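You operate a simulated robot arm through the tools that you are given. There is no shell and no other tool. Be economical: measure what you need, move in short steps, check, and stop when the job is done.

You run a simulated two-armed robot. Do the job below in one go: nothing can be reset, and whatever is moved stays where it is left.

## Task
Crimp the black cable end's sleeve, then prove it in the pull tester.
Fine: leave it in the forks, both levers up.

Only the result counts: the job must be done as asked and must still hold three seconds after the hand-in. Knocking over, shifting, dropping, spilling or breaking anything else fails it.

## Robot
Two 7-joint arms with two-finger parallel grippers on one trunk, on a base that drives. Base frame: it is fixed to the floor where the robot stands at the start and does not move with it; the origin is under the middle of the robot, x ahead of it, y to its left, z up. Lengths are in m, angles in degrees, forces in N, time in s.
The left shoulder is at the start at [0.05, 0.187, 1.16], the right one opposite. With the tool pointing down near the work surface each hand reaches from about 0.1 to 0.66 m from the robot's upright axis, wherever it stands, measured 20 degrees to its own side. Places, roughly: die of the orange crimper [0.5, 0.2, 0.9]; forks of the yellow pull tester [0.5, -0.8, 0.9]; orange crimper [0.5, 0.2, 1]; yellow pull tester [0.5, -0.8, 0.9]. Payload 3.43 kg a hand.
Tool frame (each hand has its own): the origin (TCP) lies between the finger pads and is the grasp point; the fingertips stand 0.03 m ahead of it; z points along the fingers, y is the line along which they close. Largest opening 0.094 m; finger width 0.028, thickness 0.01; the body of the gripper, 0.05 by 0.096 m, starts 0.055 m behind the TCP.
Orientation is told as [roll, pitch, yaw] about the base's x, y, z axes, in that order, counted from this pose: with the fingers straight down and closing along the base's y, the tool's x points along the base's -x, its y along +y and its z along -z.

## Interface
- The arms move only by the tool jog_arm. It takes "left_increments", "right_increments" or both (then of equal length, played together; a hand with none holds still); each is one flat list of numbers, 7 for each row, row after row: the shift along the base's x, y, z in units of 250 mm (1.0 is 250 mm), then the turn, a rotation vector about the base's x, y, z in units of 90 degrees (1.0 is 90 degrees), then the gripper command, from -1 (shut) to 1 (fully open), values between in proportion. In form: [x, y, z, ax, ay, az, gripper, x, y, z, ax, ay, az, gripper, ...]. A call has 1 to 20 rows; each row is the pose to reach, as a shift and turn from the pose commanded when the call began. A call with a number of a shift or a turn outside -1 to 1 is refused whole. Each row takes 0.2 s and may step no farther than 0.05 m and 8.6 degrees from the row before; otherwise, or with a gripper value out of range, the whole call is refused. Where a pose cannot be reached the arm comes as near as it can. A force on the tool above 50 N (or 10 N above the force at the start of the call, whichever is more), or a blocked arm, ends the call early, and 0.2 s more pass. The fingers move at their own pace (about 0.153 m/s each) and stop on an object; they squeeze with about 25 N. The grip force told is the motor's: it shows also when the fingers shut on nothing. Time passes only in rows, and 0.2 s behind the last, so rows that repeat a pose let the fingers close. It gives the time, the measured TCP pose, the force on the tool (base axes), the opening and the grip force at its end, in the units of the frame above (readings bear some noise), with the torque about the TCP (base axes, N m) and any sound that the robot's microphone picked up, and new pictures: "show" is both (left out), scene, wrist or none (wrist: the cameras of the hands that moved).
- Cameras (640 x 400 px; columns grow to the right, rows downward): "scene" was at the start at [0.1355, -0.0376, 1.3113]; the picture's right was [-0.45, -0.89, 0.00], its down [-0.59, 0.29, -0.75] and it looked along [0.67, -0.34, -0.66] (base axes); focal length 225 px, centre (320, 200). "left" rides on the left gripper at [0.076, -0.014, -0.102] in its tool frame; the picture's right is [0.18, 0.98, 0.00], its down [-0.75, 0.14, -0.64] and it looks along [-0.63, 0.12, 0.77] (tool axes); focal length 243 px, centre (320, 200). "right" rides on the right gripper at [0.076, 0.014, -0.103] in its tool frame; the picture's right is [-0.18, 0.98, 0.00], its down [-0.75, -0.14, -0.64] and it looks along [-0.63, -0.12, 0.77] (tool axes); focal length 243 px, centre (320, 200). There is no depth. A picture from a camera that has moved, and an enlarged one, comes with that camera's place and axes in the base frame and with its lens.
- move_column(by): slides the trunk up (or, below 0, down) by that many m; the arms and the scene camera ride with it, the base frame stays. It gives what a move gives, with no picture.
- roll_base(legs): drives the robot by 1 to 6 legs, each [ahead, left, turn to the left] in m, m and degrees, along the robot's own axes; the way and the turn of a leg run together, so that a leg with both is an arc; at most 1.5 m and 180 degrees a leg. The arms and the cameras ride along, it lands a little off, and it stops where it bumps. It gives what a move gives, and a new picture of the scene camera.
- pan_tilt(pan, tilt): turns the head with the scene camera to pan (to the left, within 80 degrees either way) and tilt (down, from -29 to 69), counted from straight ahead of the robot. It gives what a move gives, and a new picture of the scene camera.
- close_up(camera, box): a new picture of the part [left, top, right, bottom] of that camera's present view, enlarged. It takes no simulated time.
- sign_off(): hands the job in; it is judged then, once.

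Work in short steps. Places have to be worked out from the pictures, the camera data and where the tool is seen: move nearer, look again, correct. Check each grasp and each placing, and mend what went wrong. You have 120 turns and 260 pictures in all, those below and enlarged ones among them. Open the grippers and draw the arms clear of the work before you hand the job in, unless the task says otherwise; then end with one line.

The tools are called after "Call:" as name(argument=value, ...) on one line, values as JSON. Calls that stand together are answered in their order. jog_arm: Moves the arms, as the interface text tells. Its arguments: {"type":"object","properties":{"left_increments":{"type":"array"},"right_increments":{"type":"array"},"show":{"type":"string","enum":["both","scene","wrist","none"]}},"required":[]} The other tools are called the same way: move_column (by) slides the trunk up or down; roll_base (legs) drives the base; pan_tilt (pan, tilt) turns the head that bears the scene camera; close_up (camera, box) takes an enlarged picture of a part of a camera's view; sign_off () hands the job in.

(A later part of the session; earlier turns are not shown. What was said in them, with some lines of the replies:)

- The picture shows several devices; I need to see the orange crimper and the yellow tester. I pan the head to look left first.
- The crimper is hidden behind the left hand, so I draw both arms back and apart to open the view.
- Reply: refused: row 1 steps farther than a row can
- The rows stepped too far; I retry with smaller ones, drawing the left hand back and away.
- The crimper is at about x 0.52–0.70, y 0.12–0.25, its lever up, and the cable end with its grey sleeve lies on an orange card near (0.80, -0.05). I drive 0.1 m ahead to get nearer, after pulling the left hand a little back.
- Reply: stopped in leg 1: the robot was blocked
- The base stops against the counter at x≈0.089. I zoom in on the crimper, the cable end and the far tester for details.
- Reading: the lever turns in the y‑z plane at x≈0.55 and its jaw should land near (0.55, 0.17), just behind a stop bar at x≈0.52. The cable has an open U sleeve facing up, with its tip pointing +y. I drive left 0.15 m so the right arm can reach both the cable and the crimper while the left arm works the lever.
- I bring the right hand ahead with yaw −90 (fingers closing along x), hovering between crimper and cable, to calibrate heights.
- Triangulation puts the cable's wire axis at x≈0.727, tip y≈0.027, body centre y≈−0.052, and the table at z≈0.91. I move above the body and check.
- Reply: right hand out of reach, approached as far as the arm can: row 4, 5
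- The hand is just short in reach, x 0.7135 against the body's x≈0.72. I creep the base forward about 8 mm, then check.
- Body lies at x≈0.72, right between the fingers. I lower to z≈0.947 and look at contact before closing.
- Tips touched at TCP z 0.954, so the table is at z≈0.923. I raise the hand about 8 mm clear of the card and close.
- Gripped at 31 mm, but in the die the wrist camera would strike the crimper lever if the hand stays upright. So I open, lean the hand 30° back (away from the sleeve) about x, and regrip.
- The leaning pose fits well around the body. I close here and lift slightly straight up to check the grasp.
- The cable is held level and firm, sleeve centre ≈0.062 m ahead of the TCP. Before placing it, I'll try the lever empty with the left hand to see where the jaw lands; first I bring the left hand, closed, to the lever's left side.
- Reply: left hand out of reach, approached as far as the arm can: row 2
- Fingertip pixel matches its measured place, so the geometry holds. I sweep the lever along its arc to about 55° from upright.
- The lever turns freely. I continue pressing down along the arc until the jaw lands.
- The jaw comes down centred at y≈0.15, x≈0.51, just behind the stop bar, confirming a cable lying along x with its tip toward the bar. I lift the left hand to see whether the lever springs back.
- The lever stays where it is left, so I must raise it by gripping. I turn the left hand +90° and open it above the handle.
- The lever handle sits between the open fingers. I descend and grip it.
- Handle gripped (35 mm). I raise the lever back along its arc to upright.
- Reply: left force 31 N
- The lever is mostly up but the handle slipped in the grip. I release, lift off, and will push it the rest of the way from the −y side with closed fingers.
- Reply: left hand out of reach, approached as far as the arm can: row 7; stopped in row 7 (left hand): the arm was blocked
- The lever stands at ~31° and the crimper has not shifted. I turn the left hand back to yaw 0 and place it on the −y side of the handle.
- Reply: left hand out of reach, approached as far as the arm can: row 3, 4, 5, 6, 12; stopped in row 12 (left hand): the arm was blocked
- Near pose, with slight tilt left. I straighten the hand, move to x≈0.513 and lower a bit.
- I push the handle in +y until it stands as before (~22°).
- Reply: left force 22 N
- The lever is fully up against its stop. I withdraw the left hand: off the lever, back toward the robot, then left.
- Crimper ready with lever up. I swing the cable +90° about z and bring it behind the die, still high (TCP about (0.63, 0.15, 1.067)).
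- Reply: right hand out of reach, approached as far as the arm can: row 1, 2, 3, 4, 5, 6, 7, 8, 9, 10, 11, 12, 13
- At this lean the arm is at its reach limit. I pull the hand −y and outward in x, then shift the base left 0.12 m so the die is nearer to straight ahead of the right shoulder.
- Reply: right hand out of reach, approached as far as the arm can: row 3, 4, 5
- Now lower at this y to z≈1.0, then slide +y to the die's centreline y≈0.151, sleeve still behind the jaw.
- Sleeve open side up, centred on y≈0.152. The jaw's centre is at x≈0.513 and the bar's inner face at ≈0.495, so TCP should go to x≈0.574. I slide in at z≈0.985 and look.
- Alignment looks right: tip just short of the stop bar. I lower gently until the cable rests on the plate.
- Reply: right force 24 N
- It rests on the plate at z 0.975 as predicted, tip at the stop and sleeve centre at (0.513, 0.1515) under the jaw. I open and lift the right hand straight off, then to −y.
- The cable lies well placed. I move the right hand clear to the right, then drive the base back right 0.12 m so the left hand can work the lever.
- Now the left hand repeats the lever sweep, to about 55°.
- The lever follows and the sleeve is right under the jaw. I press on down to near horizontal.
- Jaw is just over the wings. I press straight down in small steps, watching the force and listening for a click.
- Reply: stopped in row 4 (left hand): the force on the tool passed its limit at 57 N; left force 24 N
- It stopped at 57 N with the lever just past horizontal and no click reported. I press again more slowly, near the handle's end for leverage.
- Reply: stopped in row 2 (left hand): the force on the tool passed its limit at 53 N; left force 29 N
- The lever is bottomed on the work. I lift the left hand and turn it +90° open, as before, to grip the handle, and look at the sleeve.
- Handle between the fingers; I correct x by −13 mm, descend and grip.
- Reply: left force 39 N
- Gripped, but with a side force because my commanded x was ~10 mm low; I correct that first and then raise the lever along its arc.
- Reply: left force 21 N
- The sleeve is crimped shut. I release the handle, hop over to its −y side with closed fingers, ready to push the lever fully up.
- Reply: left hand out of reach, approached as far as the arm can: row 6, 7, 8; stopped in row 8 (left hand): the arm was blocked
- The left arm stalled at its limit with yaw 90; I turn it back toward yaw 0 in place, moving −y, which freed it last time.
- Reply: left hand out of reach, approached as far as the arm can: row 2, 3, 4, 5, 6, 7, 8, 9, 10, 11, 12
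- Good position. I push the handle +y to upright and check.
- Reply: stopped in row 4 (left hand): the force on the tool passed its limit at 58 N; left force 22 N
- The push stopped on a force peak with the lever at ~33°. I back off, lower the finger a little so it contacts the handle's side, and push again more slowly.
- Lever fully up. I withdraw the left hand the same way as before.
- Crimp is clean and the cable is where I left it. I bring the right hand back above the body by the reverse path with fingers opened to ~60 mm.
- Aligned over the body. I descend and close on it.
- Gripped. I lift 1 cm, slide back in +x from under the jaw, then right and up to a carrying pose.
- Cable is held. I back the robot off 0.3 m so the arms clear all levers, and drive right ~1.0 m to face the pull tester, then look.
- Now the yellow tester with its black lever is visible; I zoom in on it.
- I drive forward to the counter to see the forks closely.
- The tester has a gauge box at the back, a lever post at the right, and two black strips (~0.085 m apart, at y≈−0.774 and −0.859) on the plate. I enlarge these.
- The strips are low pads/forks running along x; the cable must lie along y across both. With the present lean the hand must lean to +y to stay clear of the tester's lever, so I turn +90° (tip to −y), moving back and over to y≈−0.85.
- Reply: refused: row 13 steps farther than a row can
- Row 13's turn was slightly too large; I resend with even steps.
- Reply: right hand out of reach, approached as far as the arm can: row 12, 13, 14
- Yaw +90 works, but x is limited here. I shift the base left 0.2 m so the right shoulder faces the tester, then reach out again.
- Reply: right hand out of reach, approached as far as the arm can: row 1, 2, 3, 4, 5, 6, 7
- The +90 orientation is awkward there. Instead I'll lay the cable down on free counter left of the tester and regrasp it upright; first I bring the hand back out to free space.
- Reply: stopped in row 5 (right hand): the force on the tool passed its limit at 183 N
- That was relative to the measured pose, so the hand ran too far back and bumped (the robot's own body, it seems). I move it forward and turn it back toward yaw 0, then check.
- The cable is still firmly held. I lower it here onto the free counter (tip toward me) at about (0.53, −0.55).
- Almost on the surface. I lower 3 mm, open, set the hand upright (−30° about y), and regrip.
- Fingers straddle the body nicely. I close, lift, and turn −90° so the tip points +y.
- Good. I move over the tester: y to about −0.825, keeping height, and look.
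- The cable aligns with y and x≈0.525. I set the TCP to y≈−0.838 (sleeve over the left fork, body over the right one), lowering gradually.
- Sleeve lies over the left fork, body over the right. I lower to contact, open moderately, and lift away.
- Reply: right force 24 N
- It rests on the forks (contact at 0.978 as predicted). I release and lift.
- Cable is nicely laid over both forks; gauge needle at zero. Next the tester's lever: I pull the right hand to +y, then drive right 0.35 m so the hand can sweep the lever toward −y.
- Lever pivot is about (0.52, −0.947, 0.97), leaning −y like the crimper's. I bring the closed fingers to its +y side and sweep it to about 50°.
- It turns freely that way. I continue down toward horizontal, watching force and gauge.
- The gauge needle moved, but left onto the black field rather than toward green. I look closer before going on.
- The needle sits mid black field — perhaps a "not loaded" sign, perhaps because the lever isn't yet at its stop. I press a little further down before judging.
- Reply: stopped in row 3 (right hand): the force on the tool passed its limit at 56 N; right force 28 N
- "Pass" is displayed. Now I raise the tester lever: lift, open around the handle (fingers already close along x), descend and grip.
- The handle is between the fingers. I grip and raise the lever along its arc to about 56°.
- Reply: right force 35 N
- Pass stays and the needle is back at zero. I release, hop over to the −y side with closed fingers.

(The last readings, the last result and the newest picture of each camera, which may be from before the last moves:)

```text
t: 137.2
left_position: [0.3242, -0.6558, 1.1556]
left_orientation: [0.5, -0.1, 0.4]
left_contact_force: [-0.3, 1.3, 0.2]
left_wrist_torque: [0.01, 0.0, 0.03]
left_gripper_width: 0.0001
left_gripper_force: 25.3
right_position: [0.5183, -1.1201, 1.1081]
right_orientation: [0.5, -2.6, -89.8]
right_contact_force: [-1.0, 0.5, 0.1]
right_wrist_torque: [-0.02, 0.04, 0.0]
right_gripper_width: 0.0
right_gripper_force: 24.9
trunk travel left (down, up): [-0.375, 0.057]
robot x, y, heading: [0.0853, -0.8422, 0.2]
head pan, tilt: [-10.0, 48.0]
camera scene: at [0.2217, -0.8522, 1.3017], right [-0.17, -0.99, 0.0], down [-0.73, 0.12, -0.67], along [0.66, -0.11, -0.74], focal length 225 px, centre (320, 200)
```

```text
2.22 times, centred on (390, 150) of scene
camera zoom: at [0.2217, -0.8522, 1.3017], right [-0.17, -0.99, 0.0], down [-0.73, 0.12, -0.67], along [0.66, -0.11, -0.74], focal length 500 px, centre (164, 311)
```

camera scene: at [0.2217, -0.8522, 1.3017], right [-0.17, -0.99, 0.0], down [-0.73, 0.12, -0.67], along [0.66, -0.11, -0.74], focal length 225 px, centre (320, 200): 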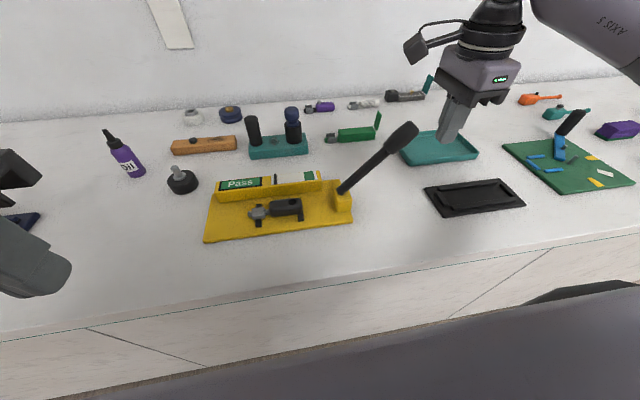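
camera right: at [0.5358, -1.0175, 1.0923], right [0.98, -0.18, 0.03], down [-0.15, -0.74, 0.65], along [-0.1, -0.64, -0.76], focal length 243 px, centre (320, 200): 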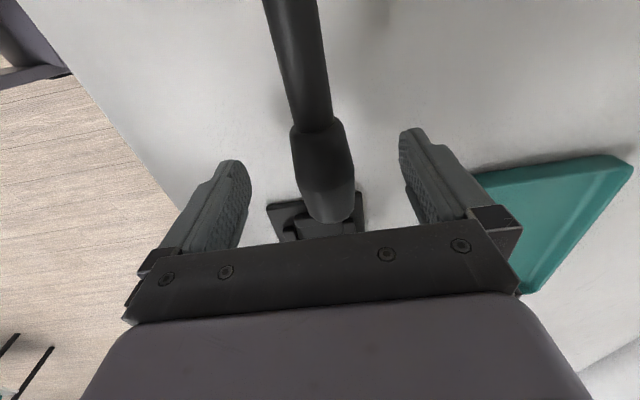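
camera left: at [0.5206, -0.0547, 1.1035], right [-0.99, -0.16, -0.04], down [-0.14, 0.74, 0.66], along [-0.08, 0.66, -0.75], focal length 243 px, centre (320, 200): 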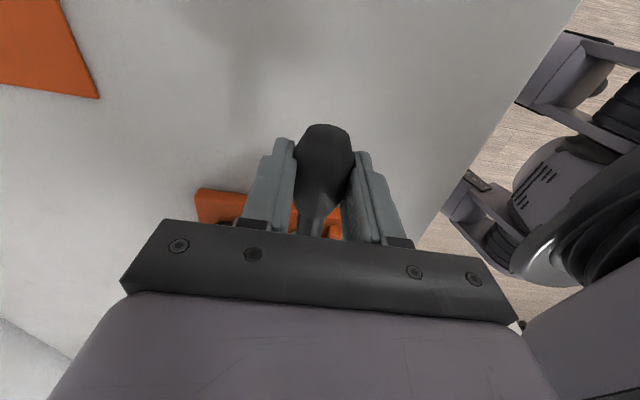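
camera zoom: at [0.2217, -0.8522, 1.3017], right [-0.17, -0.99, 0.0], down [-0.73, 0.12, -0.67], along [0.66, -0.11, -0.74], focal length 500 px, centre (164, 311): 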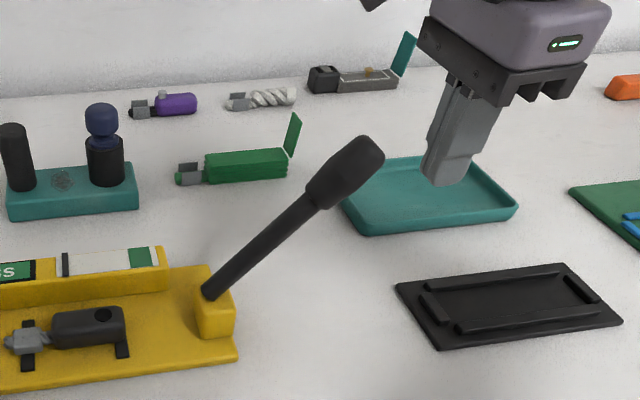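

I push the handle +y in small steps up to its stop.

Call:
jog_arm(right_increments=[0.01, 0.12, 0, 0, 0.02, 0, -1, 0.01, 0.18, 0.01, 0, 0.02, 0, -1, 0.01, 0.23, 0.02, 0, 0.02, 0, -1, 0.01, 0.28, 0.035, 0, 0.02, 0, -1, 0.01, 0.33, 0.05, 0, 0.02, 0, -1, 0.01, 0.375, 0.065, 0, 0.02, 0, -1, 0.01, 0.415, 0.08, 0, 0.02, 0, -1, 0.01, 0.45, 0.09, 0, 0.02, 0, -1, 0.01, 0.48, 0.1, 0, 0.02, 0, -1, 0.01, 0.505, 0.1, 0, 0.02, 0, -1], show="scene")

Call:
close_up(camera="scene", box=[200, 60, 440, 250])

```text
t: 138.1
left_position: [0.3238, -0.6575, 1.1553]
left_orientation: [0.3, -0.1, 0.4]
left_contact_force: [0.3, 0.3, 0.2]
left_wrist_torque: [0.0, -0.02, -0.01]
left_gripper_width: 0.0001
left_gripper_force: 24.9
right_position: [0.5219, -1.0641, 1.1214]
right_orientation: [-0.4, -2.8, -90.5]
right_contact_force: [-1.8, -7.8, 11.0]
right_wrist_torque: [0.16, -0.05, 0.0]
right_gripper_width: 0.0001
right_gripper_force: 25.1
trunk travel left (down, up): [-0.375, 0.057]
robot x, y, heading: [0.0837, -0.8376, 0.1]
head pan, tilt: [-10.0, 48.0]
stopped in row 4 (right hand): the force on the tool passed its limit at 56 N (the readings are from after the stop); the commanded pose is now the measured one
camera scene: at [0.2206, -0.8528, 1.3016], right [-0.17, -0.99, 0.0], down [-0.73, 0.13, -0.67], along [0.66, -0.11, -0.74], focal length 225 px, centre (320, 200)
```

scene: 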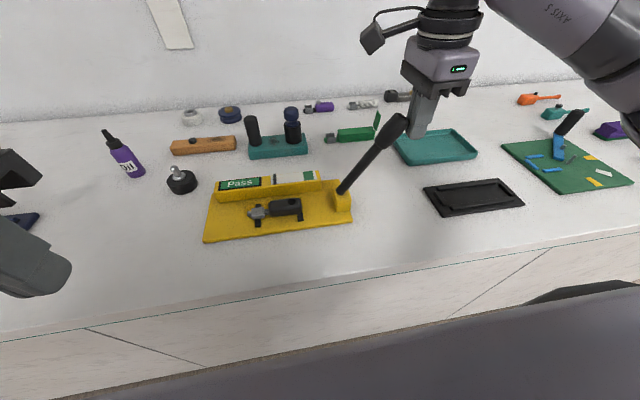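

```text
2.11 times, centred on (320, 155) of scene
camera zoom: at [0.2206, -0.8528, 1.3016], right [-0.17, -0.99, 0.0], down [-0.73, 0.13, -0.67], along [0.66, -0.11, -0.74], focal length 473 px, centre (320, 295)
```

zoom: 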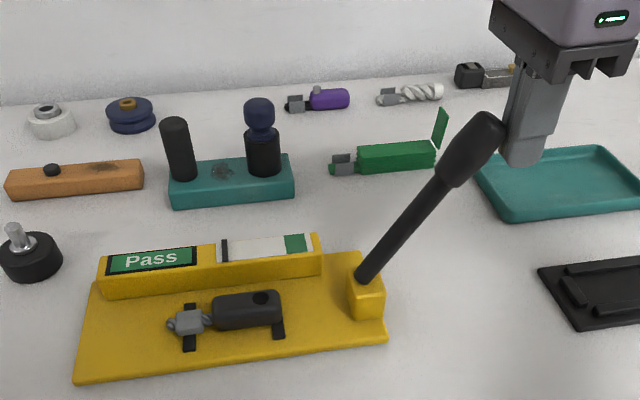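

As before the fingers caught the handle's end. I back off, lower 20 mm to meet the side, and push again.

Call:
jog_arm(right_increments=[0, -0.06, 0.0, 0, 0.02, 0, -1, 0, -0.06, -0.09, 0, 0.02, 0, -1, 0, -0.02, -0.09, 0, 0.02, 0, -1, 0, 0.03, -0.08, 0, 0.02, 0, -1, 0, 0.07, -0.07, 0, 0.02, 0, -1, 0, 0.11, -0.055, 0, 0.02, 0, -1, 0, 0.15, -0.04, 0, 0.02, 0, -1, 0, 0.19, -0.03, 0, 0.02, 0, -1, 0, 0.23, -0.02, 0, 0.02, 0, -1, 0, 0.26, -0.015, 0, 0.02, 0, -1, 0, 0.285, -0.01, 0, 0.02, 0, -1, 0, 0.3, -0.01, 0, 0.02, 0, -1], show="scene")

Call:
close_up(camera="scene", box=[200, 60, 440, 250])

```text
t: 140.7
left_position: [0.3254, -0.6616, 1.1564]
left_orientation: [0.6, -0.1, 0.4]
left_contact_force: [-1.1, -0.1, -0.2]
left_wrist_torque: [0.02, 0.01, -0.02]
left_gripper_width: 0.0
left_gripper_force: 24.9
right_position: [0.5216, -0.9952, 1.1161]
right_orientation: [-2.6, -2.9, -90.7]
right_contact_force: [-5.3, -29.3, -4.5]
right_wrist_torque: [0.44, -0.06, -0.05]
right_gripper_width: 0.0001
right_gripper_force: 24.6
trunk travel left (down, up): [-0.375, 0.057]
robot x, y, heading: [0.0836, -0.8426, 0.3]
head pan, tilt: [-10.0, 48.0]
camera scene: at [0.2214, -0.8576, 1.3016], right [-0.17, -0.99, 0.0], down [-0.73, 0.13, -0.67], along [0.66, -0.11, -0.74], focal length 225 px, centre (320, 200)
```

scene: 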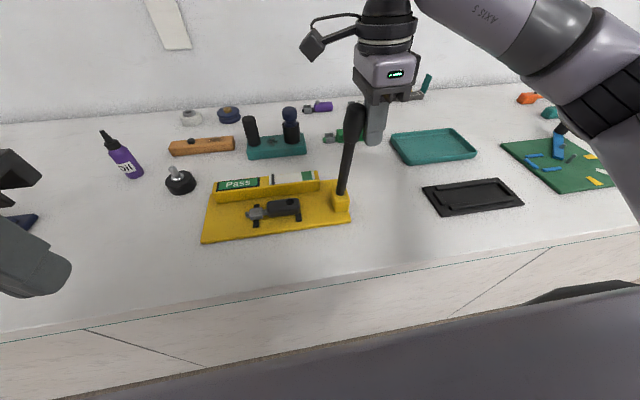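

```text
2.11 times, centred on (320, 155) of scene
camera zoom: at [0.2214, -0.8576, 1.3016], right [-0.17, -0.99, 0.0], down [-0.73, 0.13, -0.67], along [0.66, -0.11, -0.74], focal length 473 px, centre (320, 295)
```

zoom: 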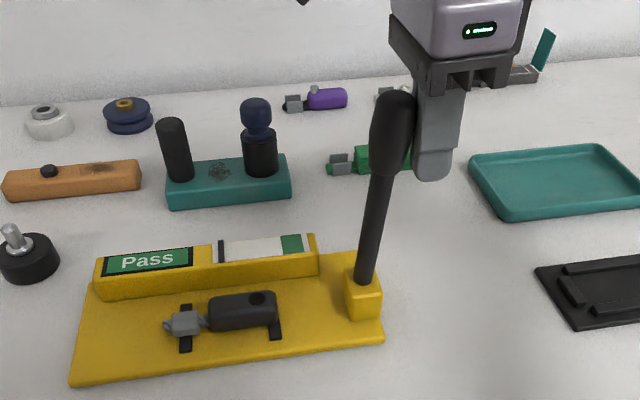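

Lever up at its stop, Pass still shown. I withdraw the right hand −y, then up and back, open both grippers, and verify.

Call:
jog_arm(right_increments=[0, -0.12, 0, 0, 0, 0, -1, 0, -0.26, 0.05, 0, 0, 0, -1, -0.1, -0.35, 0.15, 0, 0, 0, -1, -0.22, -0.4, 0.25, 0, 0, 0, -1, -0.38, -0.45, 0.25, 0, 0, 0, 0, -0.55, -0.45, 0.25, 0, 0, 0, 1, -0.6, -0.45, 0.25, 0, 0, 0, 1], left_increments=[0, 0, 0, 0, 0, 0, -1, 0, 0, 0, 0, 0, 0, -1, 0, 0, 0, 0, 0, 0, -1, 0, 0, 0, 0, 0, 0, 0, 0, 0, 0, 0, 0, 0, 0.5, 0, 0, 0, 0, 0, 0, 1, 0, 0, 0, 0, 0, 0, 1], show="scene")

Call:
close_up(camera="scene", box=[190, 80, 390, 250])

Call:
pan_tilt(pan=60, tilt=25)

```text
t: 142.3
left_position: [0.3253, -0.6573, 1.1557]
left_orientation: [0.4, -0.1, 0.3]
left_contact_force: [-0.7, -0.5, 0.0]
left_wrist_torque: [0.0, -0.03, -0.01]
left_gripper_width: 0.094
left_gripper_force: 0.1
right_position: [0.3715, -1.0999, 1.18]
right_orientation: [-2.5, -2.7, -90.3]
right_contact_force: [0.2, -0.1, -0.2]
right_wrist_torque: [0.0, -0.01, 0.0]
right_gripper_width: 0.0942
right_gripper_force: 0.2
trunk travel left (down, up): [-0.375, 0.057]
robot x, y, heading: [0.0875, -0.8396, 0.2]
head pan, tilt: [-10.0, 48.0]
camera scene: at [0.2217, -0.8529, 1.3017], right [-0.17, -0.99, 0.0], down [-0.73, 0.13, -0.67], along [0.66, -0.11, -0.74], focal length 225 px, centre (320, 200)
```

scene: 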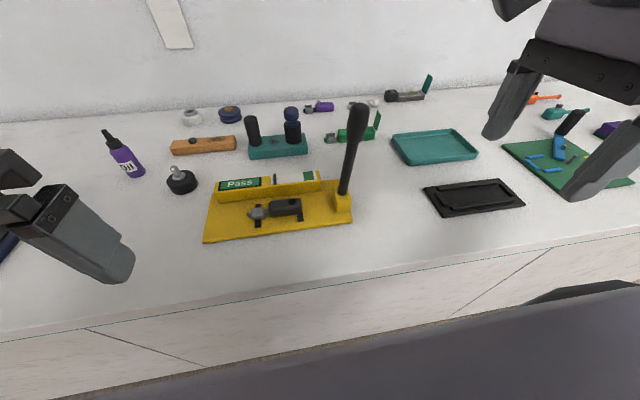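

```text
2.35 times, centred on (290, 165) of scene
camera zoom: at [0.2217, -0.8529, 1.3017], right [-0.17, -0.99, 0.0], down [-0.73, 0.13, -0.67], along [0.66, -0.11, -0.74], focal length 529 px, centre (391, 282)
```

zoom: 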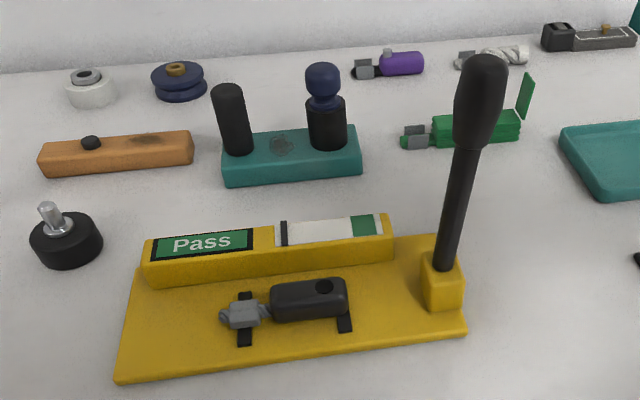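

```text
t: 143.7
left_position: [0.3257, -0.6577, 1.1564]
left_orientation: [0.5, -0.1, 0.3]
left_contact_force: [1.4, 0.2, 0.9]
left_wrist_torque: [0.01, 0.01, -0.01]
left_gripper_width: 0.0939
left_gripper_force: 0.0
right_position: [0.3715, -1.1002, 1.18]
right_orientation: [-2.5, -2.7, -90.2]
right_contact_force: [0.6, -1.0, -0.3]
right_wrist_torque: [0.0, -0.01, -0.01]
right_gripper_width: 0.0942
right_gripper_force: 0.2
trunk travel left (down, up): [-0.375, 0.057]
robot x, y, heading: [0.0833, -0.8453, 0.0]
head pan, tilt: [60.0, 25.0]
camera scene: at [0.1898, -0.7595, 1.3365], right [0.87, -0.5, 0.0], down [-0.21, -0.37, -0.91], along [0.45, 0.79, -0.42], focal length 225 px, centre (320, 200)
```

scene: 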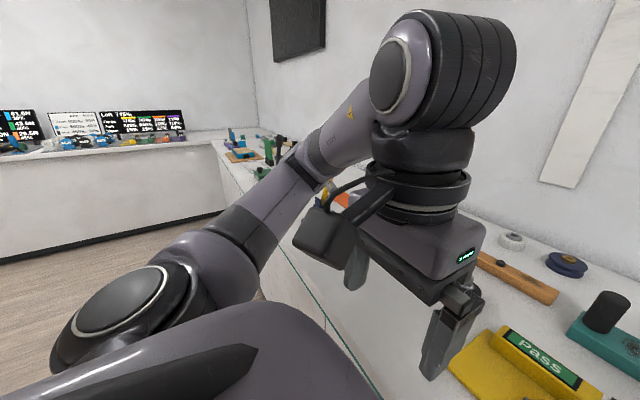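

The cable rests in the forks with "Pass" showing, and the tester lever is up. The crimper lever was up when last seen and has not been touched since. Both hands are open and clear, so I hand in.

Call:
sign_off()

```text
The job is handed in.
```

I crimped the black cable end's sleeve and pulled it in the tester, which shows "Pass". The cable is still in the forks and both levers are up. I saw the tester lever up just before hand-in. The crimper lever was up when I drove away and I didn't touch it afterwards, but my arm blocked the last view of it.
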